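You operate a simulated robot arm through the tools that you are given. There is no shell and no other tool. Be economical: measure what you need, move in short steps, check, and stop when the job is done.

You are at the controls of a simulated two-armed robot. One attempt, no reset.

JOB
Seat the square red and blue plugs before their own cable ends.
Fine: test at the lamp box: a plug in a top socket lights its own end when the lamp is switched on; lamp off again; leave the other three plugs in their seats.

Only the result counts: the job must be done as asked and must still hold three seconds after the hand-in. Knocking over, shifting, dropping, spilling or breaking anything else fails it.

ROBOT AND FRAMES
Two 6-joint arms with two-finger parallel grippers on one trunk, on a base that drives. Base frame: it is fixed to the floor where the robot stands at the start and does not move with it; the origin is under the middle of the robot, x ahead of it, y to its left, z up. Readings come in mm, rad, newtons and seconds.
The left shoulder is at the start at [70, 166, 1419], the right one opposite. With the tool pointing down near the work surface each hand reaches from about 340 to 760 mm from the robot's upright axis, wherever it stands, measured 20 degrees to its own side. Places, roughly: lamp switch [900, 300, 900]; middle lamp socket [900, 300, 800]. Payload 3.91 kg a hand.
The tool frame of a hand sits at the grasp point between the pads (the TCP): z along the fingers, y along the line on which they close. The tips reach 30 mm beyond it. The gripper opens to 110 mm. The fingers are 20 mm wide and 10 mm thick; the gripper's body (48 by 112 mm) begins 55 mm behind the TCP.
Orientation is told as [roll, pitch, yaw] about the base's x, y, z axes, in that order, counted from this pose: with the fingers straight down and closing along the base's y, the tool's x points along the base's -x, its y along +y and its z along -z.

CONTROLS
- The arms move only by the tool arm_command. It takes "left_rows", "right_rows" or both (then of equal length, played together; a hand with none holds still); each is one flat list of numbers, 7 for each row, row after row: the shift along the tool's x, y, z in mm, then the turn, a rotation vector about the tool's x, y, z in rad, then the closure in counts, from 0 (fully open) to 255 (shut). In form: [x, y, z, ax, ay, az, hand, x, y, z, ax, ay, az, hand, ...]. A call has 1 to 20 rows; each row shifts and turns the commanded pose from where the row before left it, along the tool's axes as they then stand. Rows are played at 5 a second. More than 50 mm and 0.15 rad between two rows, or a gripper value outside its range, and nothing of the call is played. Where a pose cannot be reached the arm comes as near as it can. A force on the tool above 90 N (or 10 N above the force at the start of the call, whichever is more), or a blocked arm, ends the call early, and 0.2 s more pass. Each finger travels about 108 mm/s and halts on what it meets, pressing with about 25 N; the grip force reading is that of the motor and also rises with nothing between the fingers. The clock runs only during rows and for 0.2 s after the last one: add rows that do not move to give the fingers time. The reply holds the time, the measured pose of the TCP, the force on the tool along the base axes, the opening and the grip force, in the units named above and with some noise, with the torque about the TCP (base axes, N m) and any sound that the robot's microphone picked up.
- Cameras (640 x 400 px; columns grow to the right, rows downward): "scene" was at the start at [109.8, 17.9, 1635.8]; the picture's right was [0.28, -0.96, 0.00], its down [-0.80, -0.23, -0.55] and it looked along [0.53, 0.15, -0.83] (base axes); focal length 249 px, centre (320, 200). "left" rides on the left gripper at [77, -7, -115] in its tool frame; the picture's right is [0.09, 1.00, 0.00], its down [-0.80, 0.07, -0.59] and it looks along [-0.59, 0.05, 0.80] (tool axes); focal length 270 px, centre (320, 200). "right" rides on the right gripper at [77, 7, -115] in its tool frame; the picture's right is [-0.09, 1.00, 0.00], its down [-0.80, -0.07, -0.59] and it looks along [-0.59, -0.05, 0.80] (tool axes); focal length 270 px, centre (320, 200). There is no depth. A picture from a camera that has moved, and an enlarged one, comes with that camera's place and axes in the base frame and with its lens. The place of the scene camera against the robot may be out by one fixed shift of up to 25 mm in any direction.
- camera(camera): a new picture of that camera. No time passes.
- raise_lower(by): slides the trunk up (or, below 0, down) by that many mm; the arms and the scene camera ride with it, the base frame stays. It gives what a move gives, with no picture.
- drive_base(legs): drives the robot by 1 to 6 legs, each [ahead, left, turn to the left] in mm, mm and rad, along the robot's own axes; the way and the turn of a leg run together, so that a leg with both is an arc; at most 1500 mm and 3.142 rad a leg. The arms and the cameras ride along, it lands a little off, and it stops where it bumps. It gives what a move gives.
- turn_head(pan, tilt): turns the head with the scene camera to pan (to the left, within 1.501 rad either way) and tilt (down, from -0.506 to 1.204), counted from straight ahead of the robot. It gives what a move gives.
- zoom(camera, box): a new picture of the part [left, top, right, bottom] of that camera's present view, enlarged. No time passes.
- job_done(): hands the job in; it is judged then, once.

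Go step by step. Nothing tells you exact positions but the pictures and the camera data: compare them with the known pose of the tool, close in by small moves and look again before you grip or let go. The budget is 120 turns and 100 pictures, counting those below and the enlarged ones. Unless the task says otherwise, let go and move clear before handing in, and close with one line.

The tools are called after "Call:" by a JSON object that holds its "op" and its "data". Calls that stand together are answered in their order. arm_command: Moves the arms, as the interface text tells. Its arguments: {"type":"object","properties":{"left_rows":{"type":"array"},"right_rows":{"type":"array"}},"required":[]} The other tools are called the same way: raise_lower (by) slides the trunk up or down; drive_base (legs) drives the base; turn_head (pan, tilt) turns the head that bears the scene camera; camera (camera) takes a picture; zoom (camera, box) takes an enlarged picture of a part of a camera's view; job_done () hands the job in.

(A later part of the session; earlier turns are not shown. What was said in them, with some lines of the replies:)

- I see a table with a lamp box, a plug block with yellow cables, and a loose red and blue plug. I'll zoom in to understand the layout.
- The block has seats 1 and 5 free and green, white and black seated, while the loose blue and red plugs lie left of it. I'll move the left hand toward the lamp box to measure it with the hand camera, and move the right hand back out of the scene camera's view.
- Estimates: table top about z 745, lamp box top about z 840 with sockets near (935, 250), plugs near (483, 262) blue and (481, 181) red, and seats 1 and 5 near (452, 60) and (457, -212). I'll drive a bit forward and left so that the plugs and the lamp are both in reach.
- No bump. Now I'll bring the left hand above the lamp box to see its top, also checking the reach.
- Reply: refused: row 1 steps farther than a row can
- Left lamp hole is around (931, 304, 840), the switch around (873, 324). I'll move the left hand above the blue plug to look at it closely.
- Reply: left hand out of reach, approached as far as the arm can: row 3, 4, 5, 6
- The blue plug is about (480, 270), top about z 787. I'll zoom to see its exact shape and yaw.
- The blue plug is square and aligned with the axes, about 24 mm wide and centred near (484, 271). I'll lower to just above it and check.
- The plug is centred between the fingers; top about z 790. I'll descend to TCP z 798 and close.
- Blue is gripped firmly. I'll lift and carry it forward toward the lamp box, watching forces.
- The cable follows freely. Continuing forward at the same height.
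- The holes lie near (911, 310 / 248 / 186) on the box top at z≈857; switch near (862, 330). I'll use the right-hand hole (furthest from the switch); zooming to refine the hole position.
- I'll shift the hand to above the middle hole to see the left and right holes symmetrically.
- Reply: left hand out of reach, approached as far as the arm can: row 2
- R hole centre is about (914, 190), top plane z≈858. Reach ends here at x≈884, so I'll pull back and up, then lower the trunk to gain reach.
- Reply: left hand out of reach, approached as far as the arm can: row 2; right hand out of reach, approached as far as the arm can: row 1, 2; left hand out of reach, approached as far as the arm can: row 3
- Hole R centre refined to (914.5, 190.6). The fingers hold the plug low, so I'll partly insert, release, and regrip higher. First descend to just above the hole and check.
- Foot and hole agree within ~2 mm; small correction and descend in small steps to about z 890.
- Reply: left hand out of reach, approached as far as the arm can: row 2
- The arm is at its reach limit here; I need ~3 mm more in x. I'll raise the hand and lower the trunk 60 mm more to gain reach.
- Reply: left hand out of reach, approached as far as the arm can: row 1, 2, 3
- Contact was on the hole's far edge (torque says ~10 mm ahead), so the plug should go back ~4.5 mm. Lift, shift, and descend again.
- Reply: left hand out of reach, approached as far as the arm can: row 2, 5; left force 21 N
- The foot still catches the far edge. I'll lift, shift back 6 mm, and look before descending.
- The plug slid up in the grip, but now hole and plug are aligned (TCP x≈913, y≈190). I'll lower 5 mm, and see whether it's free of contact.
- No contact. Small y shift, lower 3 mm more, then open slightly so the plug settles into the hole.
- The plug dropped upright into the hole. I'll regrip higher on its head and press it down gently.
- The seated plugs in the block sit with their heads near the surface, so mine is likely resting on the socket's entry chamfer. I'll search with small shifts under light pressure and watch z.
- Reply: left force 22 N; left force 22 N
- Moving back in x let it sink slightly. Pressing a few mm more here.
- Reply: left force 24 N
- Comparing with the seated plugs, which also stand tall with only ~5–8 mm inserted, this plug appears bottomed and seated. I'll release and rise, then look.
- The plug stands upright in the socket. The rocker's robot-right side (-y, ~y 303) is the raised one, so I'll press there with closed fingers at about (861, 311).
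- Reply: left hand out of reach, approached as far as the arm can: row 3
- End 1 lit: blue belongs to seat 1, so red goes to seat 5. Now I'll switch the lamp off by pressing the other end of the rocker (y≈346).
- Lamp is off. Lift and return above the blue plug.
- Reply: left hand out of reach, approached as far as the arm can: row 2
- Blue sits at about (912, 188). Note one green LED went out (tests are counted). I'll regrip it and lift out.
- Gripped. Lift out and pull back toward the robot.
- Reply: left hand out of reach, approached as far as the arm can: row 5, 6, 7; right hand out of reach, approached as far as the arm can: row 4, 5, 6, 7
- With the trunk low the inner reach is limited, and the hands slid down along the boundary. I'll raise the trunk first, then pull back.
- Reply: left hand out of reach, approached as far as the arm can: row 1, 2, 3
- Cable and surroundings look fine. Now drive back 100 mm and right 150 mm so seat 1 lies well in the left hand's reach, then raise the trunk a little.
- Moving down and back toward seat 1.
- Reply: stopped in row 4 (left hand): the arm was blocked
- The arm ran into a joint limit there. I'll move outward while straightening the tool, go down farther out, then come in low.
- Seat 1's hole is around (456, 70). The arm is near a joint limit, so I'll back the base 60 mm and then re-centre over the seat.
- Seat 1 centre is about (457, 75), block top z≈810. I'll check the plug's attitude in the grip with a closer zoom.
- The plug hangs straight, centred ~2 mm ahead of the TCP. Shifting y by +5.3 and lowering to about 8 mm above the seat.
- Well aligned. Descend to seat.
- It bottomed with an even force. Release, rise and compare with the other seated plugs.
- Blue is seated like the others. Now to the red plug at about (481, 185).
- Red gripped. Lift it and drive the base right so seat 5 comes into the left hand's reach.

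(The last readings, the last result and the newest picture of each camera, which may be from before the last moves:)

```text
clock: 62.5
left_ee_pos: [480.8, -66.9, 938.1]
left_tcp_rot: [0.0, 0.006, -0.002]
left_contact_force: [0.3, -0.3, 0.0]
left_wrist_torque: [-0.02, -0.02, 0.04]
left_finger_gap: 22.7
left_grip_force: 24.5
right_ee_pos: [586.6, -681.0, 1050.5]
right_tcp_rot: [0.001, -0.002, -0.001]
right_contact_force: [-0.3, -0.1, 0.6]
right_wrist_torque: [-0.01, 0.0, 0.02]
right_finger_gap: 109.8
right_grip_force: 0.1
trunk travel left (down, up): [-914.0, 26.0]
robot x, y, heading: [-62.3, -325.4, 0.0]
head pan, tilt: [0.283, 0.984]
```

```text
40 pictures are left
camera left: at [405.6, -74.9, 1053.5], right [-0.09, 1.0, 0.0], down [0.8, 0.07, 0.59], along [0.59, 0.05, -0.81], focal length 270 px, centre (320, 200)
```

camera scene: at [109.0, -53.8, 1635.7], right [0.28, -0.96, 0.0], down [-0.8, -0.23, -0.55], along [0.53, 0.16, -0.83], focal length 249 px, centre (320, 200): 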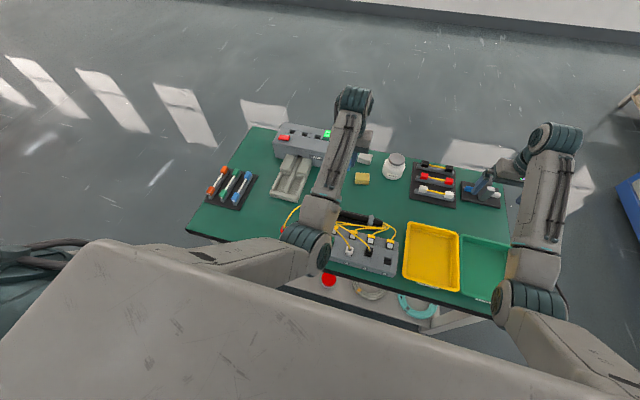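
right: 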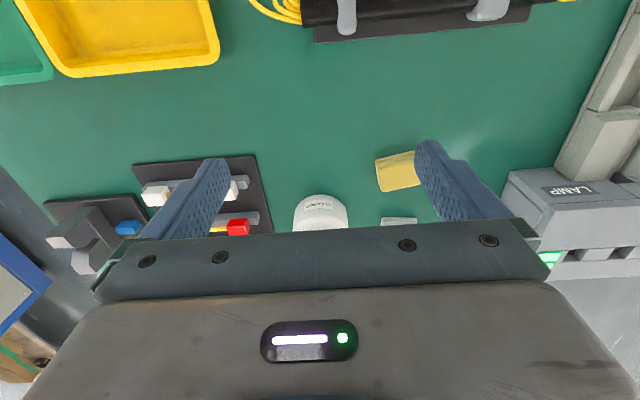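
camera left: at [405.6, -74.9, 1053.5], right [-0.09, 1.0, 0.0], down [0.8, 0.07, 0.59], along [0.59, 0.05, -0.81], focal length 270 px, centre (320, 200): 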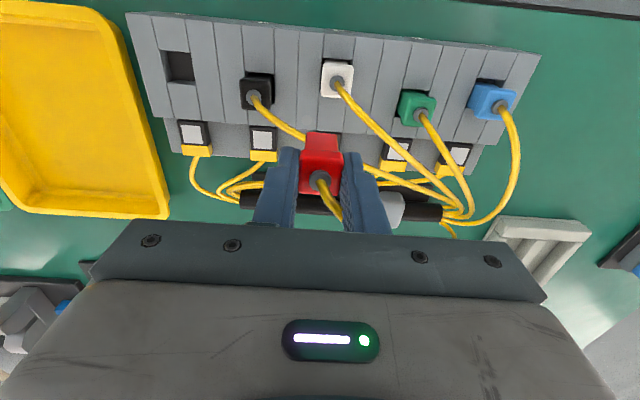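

Seat 5's hole is near (459, -188). Moving above it.

Call:
{"op": "arm_command", "data": {"left_rows": [8, -40, 0, 0, 0, 0, 255, 8, -40, 0, 0, 0, 0, 255, 8, -41, 0, 0, 0, 0, 255, 0, 0, 20, 0, 0, 0, 255, 0, 0, 20, 0, 0, 0, 255, 0, 0, 0, 0, 0, 0, 255]}}

Call:
{"op": "zoom", "data": {"camera": "left", "box": [220, 60, 460, 210]}}

```text
clock: 63.9
left_ee_pos: [455.7, -191.1, 897.5]
left_tcp_rot: [-0.001, 0.007, -0.003]
left_contact_force: [0.1, -0.8, -0.6]
left_wrist_torque: [0.01, 0.0, 0.01]
left_finger_gap: 23.1
left_grip_force: 24.5
right_ee_pos: [586.8, -681.8, 1048.4]
right_tcp_rot: [0.001, -0.003, 0.001]
right_contact_force: [-0.4, -0.1, 0.2]
right_wrist_torque: [0.01, -0.02, -0.01]
right_finger_gap: 109.8
right_grip_force: 0.1
trunk travel left (down, up): [-914.0, 26.0]
robot x, y, heading: [-60.9, -327.0, -0.001]
head pan, tilt: [0.283, 0.984]
```

```text
2.67 times, centred on (340, 135) of left
camera zoom: at [381.1, -199.8, 1013.1], right [-0.09, 1.0, 0.0], down [0.81, 0.07, 0.59], along [0.59, 0.05, -0.81], focal length 721 px, centre (267, 373)
```

zoom: 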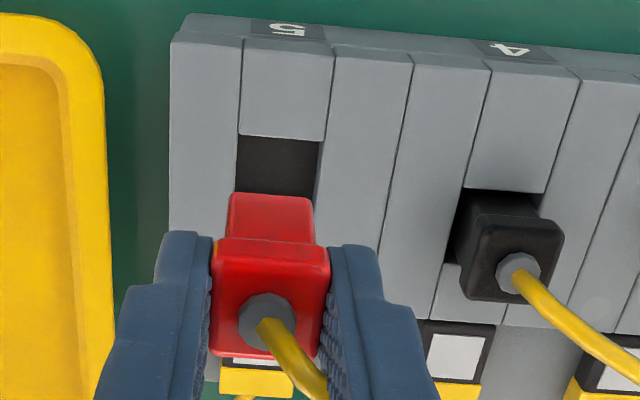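

Call:
{"op": "arm_command", "data": {"left_rows": [-1.5, 1, 12, 0, 0, 0, 255, 0, 0, 12, 0, 0, 0, 255, 0, 0, 10, 0, 0, 0, 255, 0, 0, 0, 0, 0, 0, 255]}}

Call:
{"op": "zoom", "data": {"camera": "left", "box": [240, 80, 400, 180]}}

```text
clock: 64.9
left_ee_pos: [459.6, -188.5, 864.4]
left_tcp_rot: [0.001, 0.006, -0.001]
left_contact_force: [-0.4, -1.0, -1.0]
left_wrist_torque: [0.01, -0.03, 0.0]
left_finger_gap: 22.8
left_grip_force: 24.9
right_ee_pos: [585.5, -682.8, 1048.8]
right_tcp_rot: [0.001, -0.004, -0.001]
right_contact_force: [-0.7, -0.5, 0.0]
right_wrist_torque: [0.02, 0.01, 0.01]
right_finger_gap: 110.1
right_grip_force: 0.1
trunk travel left (down, up): [-914.0, 26.0]
robot x, y, heading: [-60.7, -327.2, -0.0]
head pan, tilt: [0.283, 0.984]
```

```text
4.00 times, centred on (320, 130) of left
camera zoom: at [382.9, -196.6, 979.8], right [-0.09, 1.0, 0.0], down [0.8, 0.07, 0.59], along [0.59, 0.05, -0.81], focal length 1081 px, centre (320, 480)
```

zoom: 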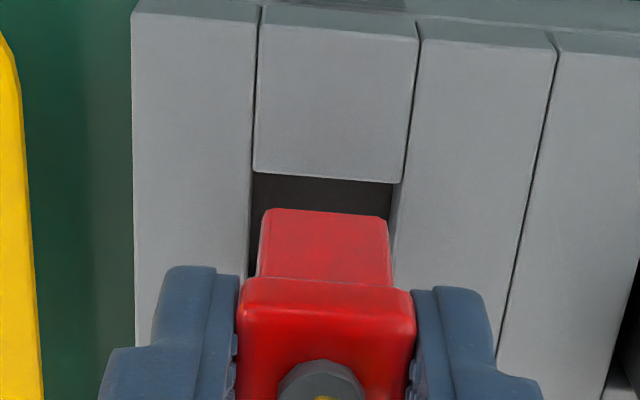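

Aligned as with blue. Descend to seat.

Call:
{"op": "arm_command", "data": {"left_rows": [0, 0, 4, 0, 0, 0, 255, 0, 0, 4, 0, 0, 0, 255, 0, 0, 4, 0, 0, 0, 255, 0, 0, 4, 0, 0, 0, 255, 0, 0, 0, 0, 0, 0, 255]}}

Call:
{"op": "zoom", "data": {"camera": "left", "box": [240, 80, 400, 180]}}

```text
clock: 66.1
left_ee_pos: [458.7, -188.3, 849.0]
left_tcp_rot: [0.0, 0.005, 0.0]
left_contact_force: [-0.1, -0.4, 0.0]
left_wrist_torque: [-0.01, 0.01, 0.03]
left_finger_gap: 22.9
left_grip_force: 24.7
right_ee_pos: [586.6, -682.1, 1049.1]
right_tcp_rot: [0.001, -0.003, 0.0]
right_contact_force: [0.5, 0.4, -0.4]
right_wrist_torque: [0.0, -0.01, 0.0]
right_finger_gap: 110.1
right_grip_force: 0.1
trunk travel left (down, up): [-914.0, 26.0]
robot x, y, heading: [-62.5, -329.8, -0.002]
head pan, tilt: [0.283, 0.984]
```

```text
4.00 times, centred on (320, 130) of left
camera zoom: at [382.5, -196.4, 964.1], right [-0.09, 1.0, 0.0], down [0.8, 0.07, 0.59], along [0.59, 0.05, -0.81], focal length 1081 px, centre (320, 480)
```

zoom: 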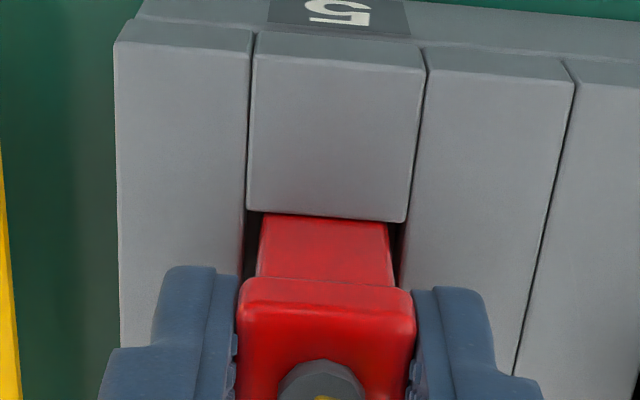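

No contact yet and the foot is entering the hole; a few mm more.

Call:
{"op": "arm_command", "data": {"left_rows": [0, 0, 3, 0, 0, 0, 255, 0, 0, 3, 0, 0, 0, 255, 0, 0, 2, 0, 0, 0, 255, 0, 0, 0, 0, 0, 0, 255]}}

```text
clock: 67.1
left_ee_pos: [457.1, -188.6, 839.9]
left_tcp_rot: [0.0, 0.006, 0.001]
left_contact_force: [0.3, -0.9, -1.0]
left_wrist_torque: [-0.01, -0.01, -0.02]
left_finger_gap: 22.9
left_grip_force: 25.0
right_ee_pos: [587.0, -681.8, 1048.7]
right_tcp_rot: [0.003, -0.003, 0.002]
right_contact_force: [0.0, -0.1, -0.7]
right_wrist_torque: [0.03, 0.01, -0.01]
right_finger_gap: 110.0
right_grip_force: 0.1
trunk travel left (down, up): [-914.0, 26.0]
robot x, y, heading: [-60.6, -329.6, 0.004]
head pan, tilt: [0.283, 0.984]
```

Call:
{"op": "zoom", "data": {"camera": "left", "box": [220, 60, 460, 210]}}

Call:
{"op": "arm_command", "data": {"left_rows": [0, 0, 2, 0, 0, 0, 255, 0, 0, 2, 0, 0, 0, 255, 0, 0, 0, 0, 0, 0, 255]}}

```text
2.67 times, centred on (340, 135) of left
camera zoom: at [382.4, -196.5, 956.0], right [-0.09, 1.0, 0.0], down [0.8, 0.07, 0.59], along [0.59, 0.05, -0.81], focal length 721 px, centre (267, 373)
```

zoom: 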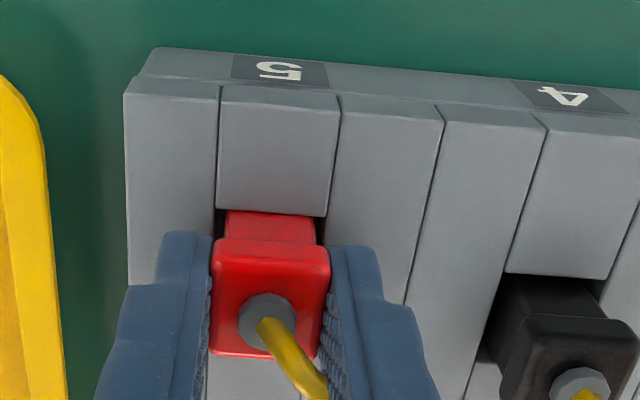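

```text
clock: 67.9
left_ee_pos: [458.6, -189.6, 839.7]
left_tcp_rot: [0.001, -0.001, 0.001]
left_contact_force: [1.9, 2.1, 22.3]
left_wrist_torque: [0.07, 0.03, -0.01]
left_finger_gap: 22.5
left_grip_force: 25.1
right_ee_pos: [583.9, -681.7, 1050.1]
right_tcp_rot: [0.001, -0.006, -0.001]
right_contact_force: [0.6, -0.2, -0.2]
right_wrist_torque: [0.0, 0.03, -0.02]
right_finger_gap: 109.8
right_grip_force: 0.0
trunk travel left (down, up): [-914.0, 26.0]
robot x, y, heading: [-64.0, -330.3, 0.0]
head pan, tilt: [0.283, 0.984]
```

Contact now (block top or seat floor). Release and look, comparing with the other plugs.

Call:
{"op": "arm_command", "data": {"left_rows": [0, 0, -1.5, 0, 0, 0, 255, 0, 0, 0, 0, 0, 0, 170, 0, 0, 0, 0, 0, 0, 170, 0, 0, -20, 0, 0, 0, 170, 0, 0, -30, 0, 0, 0, 170, 0, 0, -30, 0, 0, 0, 170, 0, 0, 0, 0, 0, 0, 170]}}

Call:
{"op": "zoom", "data": {"camera": "left", "box": [240, 40, 480, 190]}}

```text
clock: 69.5
left_ee_pos: [458.2, -186.4, 917.2]
left_tcp_rot: [0.004, 0.006, 0.0]
left_contact_force: [0.1, -0.1, -0.4]
left_wrist_torque: [0.01, -0.01, 0.0]
left_finger_gap: 36.7
left_grip_force: 0.1
right_ee_pos: [584.4, -682.0, 1049.3]
right_tcp_rot: [0.002, -0.004, 0.0]
right_contact_force: [0.3, -0.6, 0.0]
right_wrist_torque: [0.03, -0.04, 0.0]
right_finger_gap: 110.2
right_grip_force: 0.1
trunk travel left (down, up): [-914.0, 26.0]
robot x, y, heading: [-59.8, -327.3, -0.002]
head pan, tilt: [0.283, 0.984]
```

```text
2.67 times, centred on (360, 115) of left
camera zoom: at [383.1, -194.9, 1033.0], right [-0.09, 1.0, 0.0], down [0.8, 0.07, 0.59], along [0.59, 0.05, -0.81], focal length 721 px, centre (213, 427)
```

zoom: 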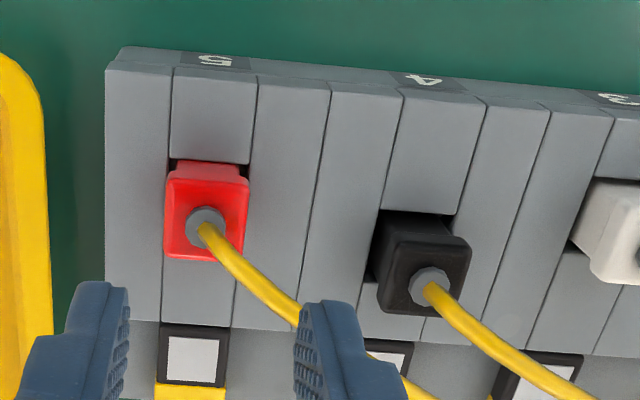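

Call:
{"op": "zoom", "data": {"camera": "left", "box": [285, 85, 349, 145]}}

Call:
{"op": "zoom", "data": {"camera": "left", "box": [365, 105, 429, 165]}}

Call:
{"op": "turn_head", "data": {"pan": 0.35, "tilt": 1.1}}

Call:
{"op": "camera", "data": {"camera": "scene"}}

```text
6.67 times, centred on (317, 115) of left
camera zoom: at [383.1, -194.9, 1033.0], right [-0.09, 1.0, 0.0], down [0.8, 0.07, 0.59], along [0.59, 0.05, -0.81], focal length 1802 px, centre (340, 767)
```

zoom: 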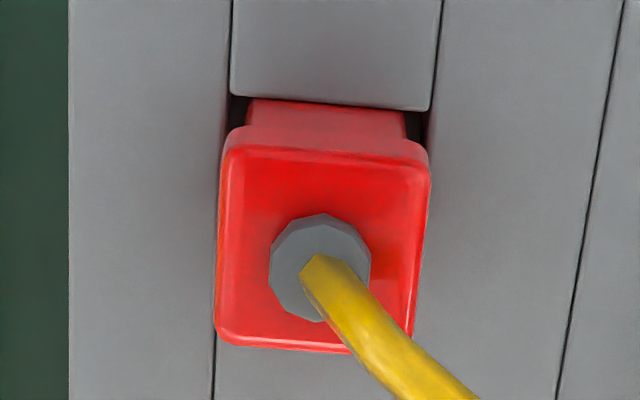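

```text
6.67 times, centred on (397, 135) of left
camera zoom: at [383.1, -194.9, 1033.0], right [-0.09, 1.0, 0.0], down [0.8, 0.07, 0.59], along [0.59, 0.05, -0.81], focal length 1802 px, centre (-193, 633)
```

zoom: 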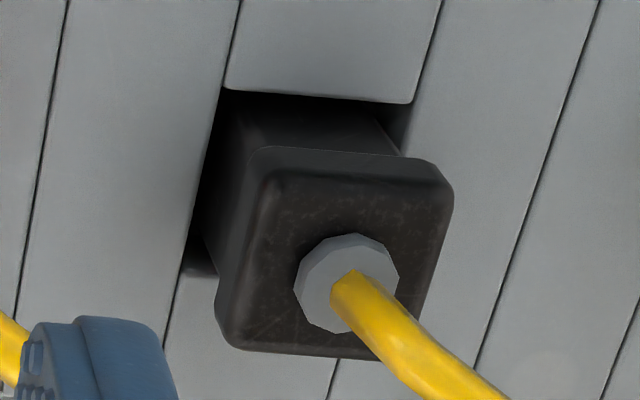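

```text
clock: 70.2
left_ee_pos: [458.8, -186.5, 917.5]
left_tcp_rot: [0.002, 0.006, 0.001]
left_contact_force: [0.4, -0.6, 0.9]
left_wrist_torque: [-0.01, -0.01, -0.02]
left_finger_gap: 36.7
left_grip_force: 0.1
right_ee_pos: [584.9, -681.9, 1049.3]
right_tcp_rot: [0.002, -0.003, 0.001]
right_contact_force: [0.0, 0.5, 0.6]
right_wrist_torque: [-0.03, 0.0, -0.02]
right_finger_gap: 110.1
right_grip_force: 0.1
trunk travel left (down, up): [-914.0, 26.0]
robot x, y, heading: [-63.0, -330.3, 0.0]
head pan, tilt: [0.351, 1.1]
```

```text
32 pictures are left
camera scene: at [40.1, -308.9, 1628.2], right [0.34, -0.94, 0.0], down [-0.84, -0.31, -0.45], along [0.43, 0.16, -0.89], focal length 249 px, centre (320, 200)
```

scene: 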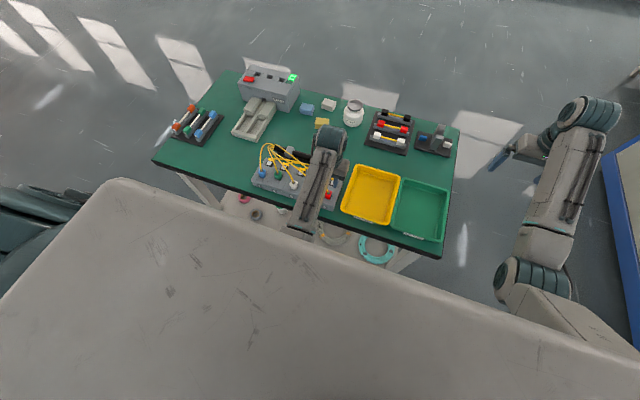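

Red sits at least as deep as the pre-seated plugs. I'll go back over blue with the same camera pose to check that it is equally deep.

Call:
{"op": "arm_command", "data": {"left_rows": [0, 0, -30, 0, 0, 0, 170, 0, 0, 0, 0, 0, 0, 170]}}

Call:
{"op": "drive_base", "data": {"legs": [[0, 262, 0]]}}

Call:
{"op": "arm_command", "data": {"left_rows": [0, 0, 30, 0, 0, 0, 170, 0, 0, 0, 0, 0, 0, 170]}}

Call:
{"op": "camera", "data": {"camera": "left"}}

```text
clock: 70.8
left_ee_pos: [456.9, -178.7, 944.4]
left_tcp_rot: [0.015, 0.012, 0.002]
left_contact_force: [-0.3, -0.4, 0.2]
left_wrist_torque: [-0.02, 0.0, 0.0]
left_finger_gap: 36.5
left_grip_force: 0.1
right_ee_pos: [586.4, -682.1, 1048.2]
right_tcp_rot: [0.002, -0.003, -0.001]
right_contact_force: [0.0, 0.8, 0.7]
right_wrist_torque: [-0.01, 0.01, 0.04]
right_finger_gap: 109.8
right_grip_force: 0.2
trunk travel left (down, up): [-914.0, 26.0]
robot x, y, heading: [-61.9, -327.3, 0.004]
head pan, tilt: [0.351, 1.1]
```

```text
clock: 72.6
left_ee_pos: [457.6, 80.9, 946.3]
left_tcp_rot: [0.016, 0.004, 0.006]
left_contact_force: [-0.6, -0.5, 1.0]
left_wrist_torque: [0.04, -0.03, 0.0]
left_finger_gap: 36.7
left_grip_force: 0.1
right_ee_pos: [586.9, -423.2, 1049.0]
right_tcp_rot: [0.002, -0.003, 0.001]
right_contact_force: [-0.1, 0.3, 0.8]
right_wrist_torque: [0.01, 0.03, 0.01]
right_finger_gap: 110.1
right_grip_force: 0.1
trunk travel left (down, up): [-914.0, 26.0]
robot x, y, heading: [-63.2, -66.1, -0.001]
head pan, tilt: [0.351, 1.1]
```

```text
clock: 73.2
left_ee_pos: [459.1, 80.5, 916.5]
left_tcp_rot: [0.018, 0.006, 0.005]
left_contact_force: [-0.1, -0.4, 0.5]
left_wrist_torque: [0.01, 0.0, -0.02]
left_finger_gap: 36.7
left_grip_force: 0.0
right_ee_pos: [586.8, -421.0, 1049.5]
right_tcp_rot: [0.002, -0.003, 0.0]
right_contact_force: [0.0, -0.3, -0.3]
right_wrist_torque: [-0.02, -0.01, 0.0]
right_finger_gap: 110.1
right_grip_force: 0.0
trunk travel left (down, up): [-914.0, 26.0]
robot x, y, heading: [-63.7, -69.0, 0.003]
head pan, tilt: [0.351, 1.1]
```

```text
31 pictures are left
camera left: at [383.5, 70.8, 1031.6], right [-0.09, 1.0, 0.02], down [0.8, 0.06, 0.59], along [0.59, 0.07, -0.81], focal length 270 px, centre (320, 200)
```

left: 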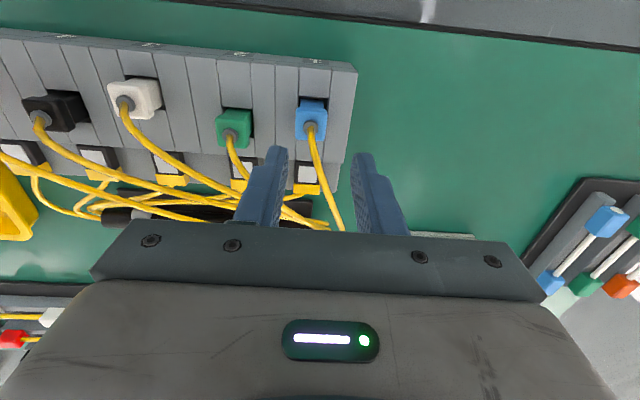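

Call:
{"op": "zoom", "data": {"camera": "left", "box": [276, 85, 340, 145]}}

Call:
{"op": "zoom", "data": {"camera": "left", "box": [200, 95, 264, 155]}}

```text
6.67 times, centred on (308, 115) of left
camera zoom: at [383.5, 70.8, 1031.6], right [-0.09, 1.0, 0.02], down [0.8, 0.06, 0.59], along [0.59, 0.07, -0.81], focal length 1802 px, centre (400, 767)
```

zoom: 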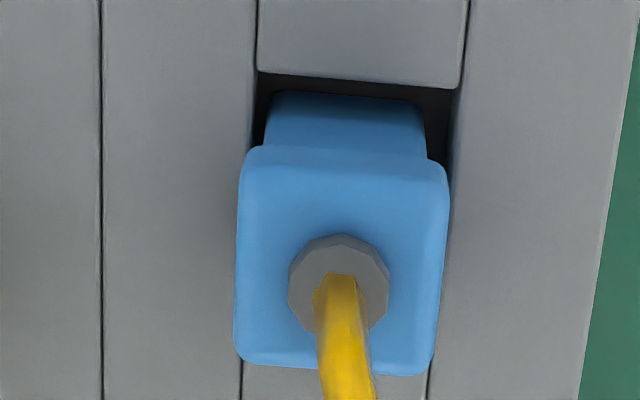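

```text
6.67 times, centred on (232, 125) of left
camera zoom: at [383.5, 70.8, 1031.6], right [-0.09, 1.0, 0.02], down [0.8, 0.06, 0.59], along [0.59, 0.07, -0.81], focal length 1802 px, centre (907, 700)
```

zoom: 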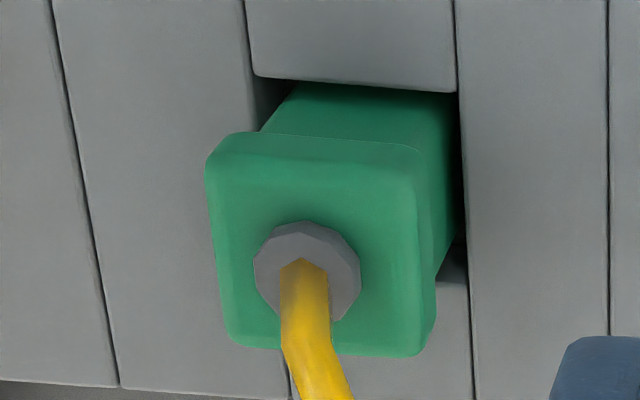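

Blue and red sit at the same height (equal apparent boss and head sizes), both bottomed. I'll lift the hand clear and do a last check of the whole block and lamp.

Call:
{"op": "arm_command", "data": {"left_rows": [-40, 0, -10, 0, 0, 0, 170, -40, 0, -10, 0, 0, 0, 170, -40, 20, -10, 0, 0, 0, 170, -20, 40, 0, 0, 0, 0, 170, 0, 45, 0, 0, 0, 0, 170, 0, 0, 0, 0, 0, 0, 170]}}

Call:
{"op": "turn_head", "data": {"pan": 0.2, "tilt": 0.98}}

Call:
{"op": "camera", "data": {"camera": "scene"}}

```text
clock: 74.6
left_ee_pos: [599.3, 188.3, 949.7]
left_tcp_rot: [0.016, 0.007, 0.004]
left_contact_force: [0.4, -0.8, 0.7]
left_wrist_torque: [-0.02, 0.0, 0.01]
left_finger_gap: 36.6
left_grip_force: 0.0
right_ee_pos: [587.5, -421.8, 1048.2]
right_tcp_rot: [0.002, -0.005, 0.0]
right_contact_force: [-0.9, -0.1, -0.2]
right_wrist_torque: [0.01, 0.0, -0.01]
right_finger_gap: 110.0
right_grip_force: 0.1
trunk travel left (down, up): [-914.0, 26.0]
robot x, y, heading: [-63.4, -68.1, -0.0]
head pan, tilt: [0.351, 1.1]
```

```text
clock: 75.3
left_ee_pos: [599.1, 187.5, 948.4]
left_tcp_rot: [0.015, 0.006, 0.006]
left_contact_force: [0.1, 0.0, -0.1]
left_wrist_torque: [-0.01, 0.0, 0.0]
left_finger_gap: 36.6
left_grip_force: 0.0
right_ee_pos: [585.1, -422.9, 1049.7]
right_tcp_rot: [0.0, -0.004, 0.002]
right_contact_force: [-0.1, -0.3, 0.0]
right_wrist_torque: [0.0, -0.04, -0.01]
right_finger_gap: 109.8
right_grip_force: 0.1
trunk travel left (down, up): [-914.0, 26.0]
robot x, y, heading: [-59.7, -70.8, -0.002]
head pan, tilt: [0.201, 0.979]
```

```text
28 pictures are left
camera scene: at [50.2, -56.5, 1636.2], right [0.2, -0.98, 0.0], down [-0.81, -0.17, -0.56], along [0.55, 0.11, -0.83], focal length 249 px, centre (320, 200)
```

scene: 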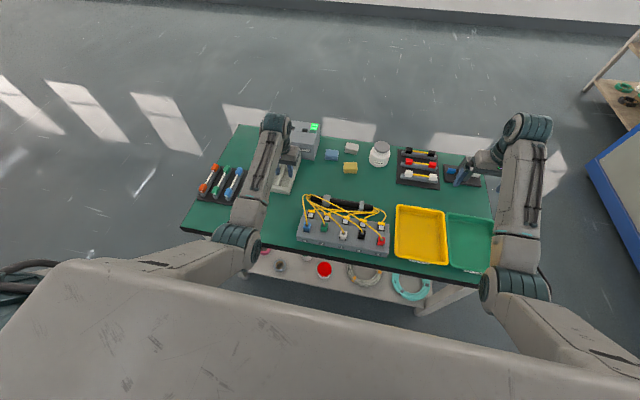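

Call:
{"op": "zoom", "data": {"camera": "scene", "box": [288, 185, 400, 260]}}

```text
5.33 times, centred on (344, 222) of scene
camera zoom: at [50.2, -56.5, 1636.2], right [0.2, -0.98, 0.0], down [-0.81, -0.17, -0.56], along [0.55, 0.11, -0.83], focal length 1330 px, centre (192, 80)
```

zoom: 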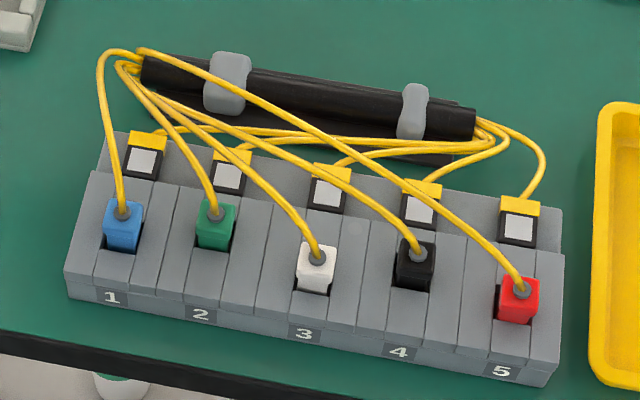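

All five plugs sit alike: blue in seat 1, red in seat 5, no end is lit and the hands are clear. Handing in.

Call:
{"op": "job_done", "data": {}}

```text
The job is handed in.
```

The blue plug is in seat 1 and the red plug in seat 5. At the lamp box I tested only blue, which lit end 1. Red went to seat 5 because that was the only seat left free. The lamp is off again and the other three plugs stayed in their seats.
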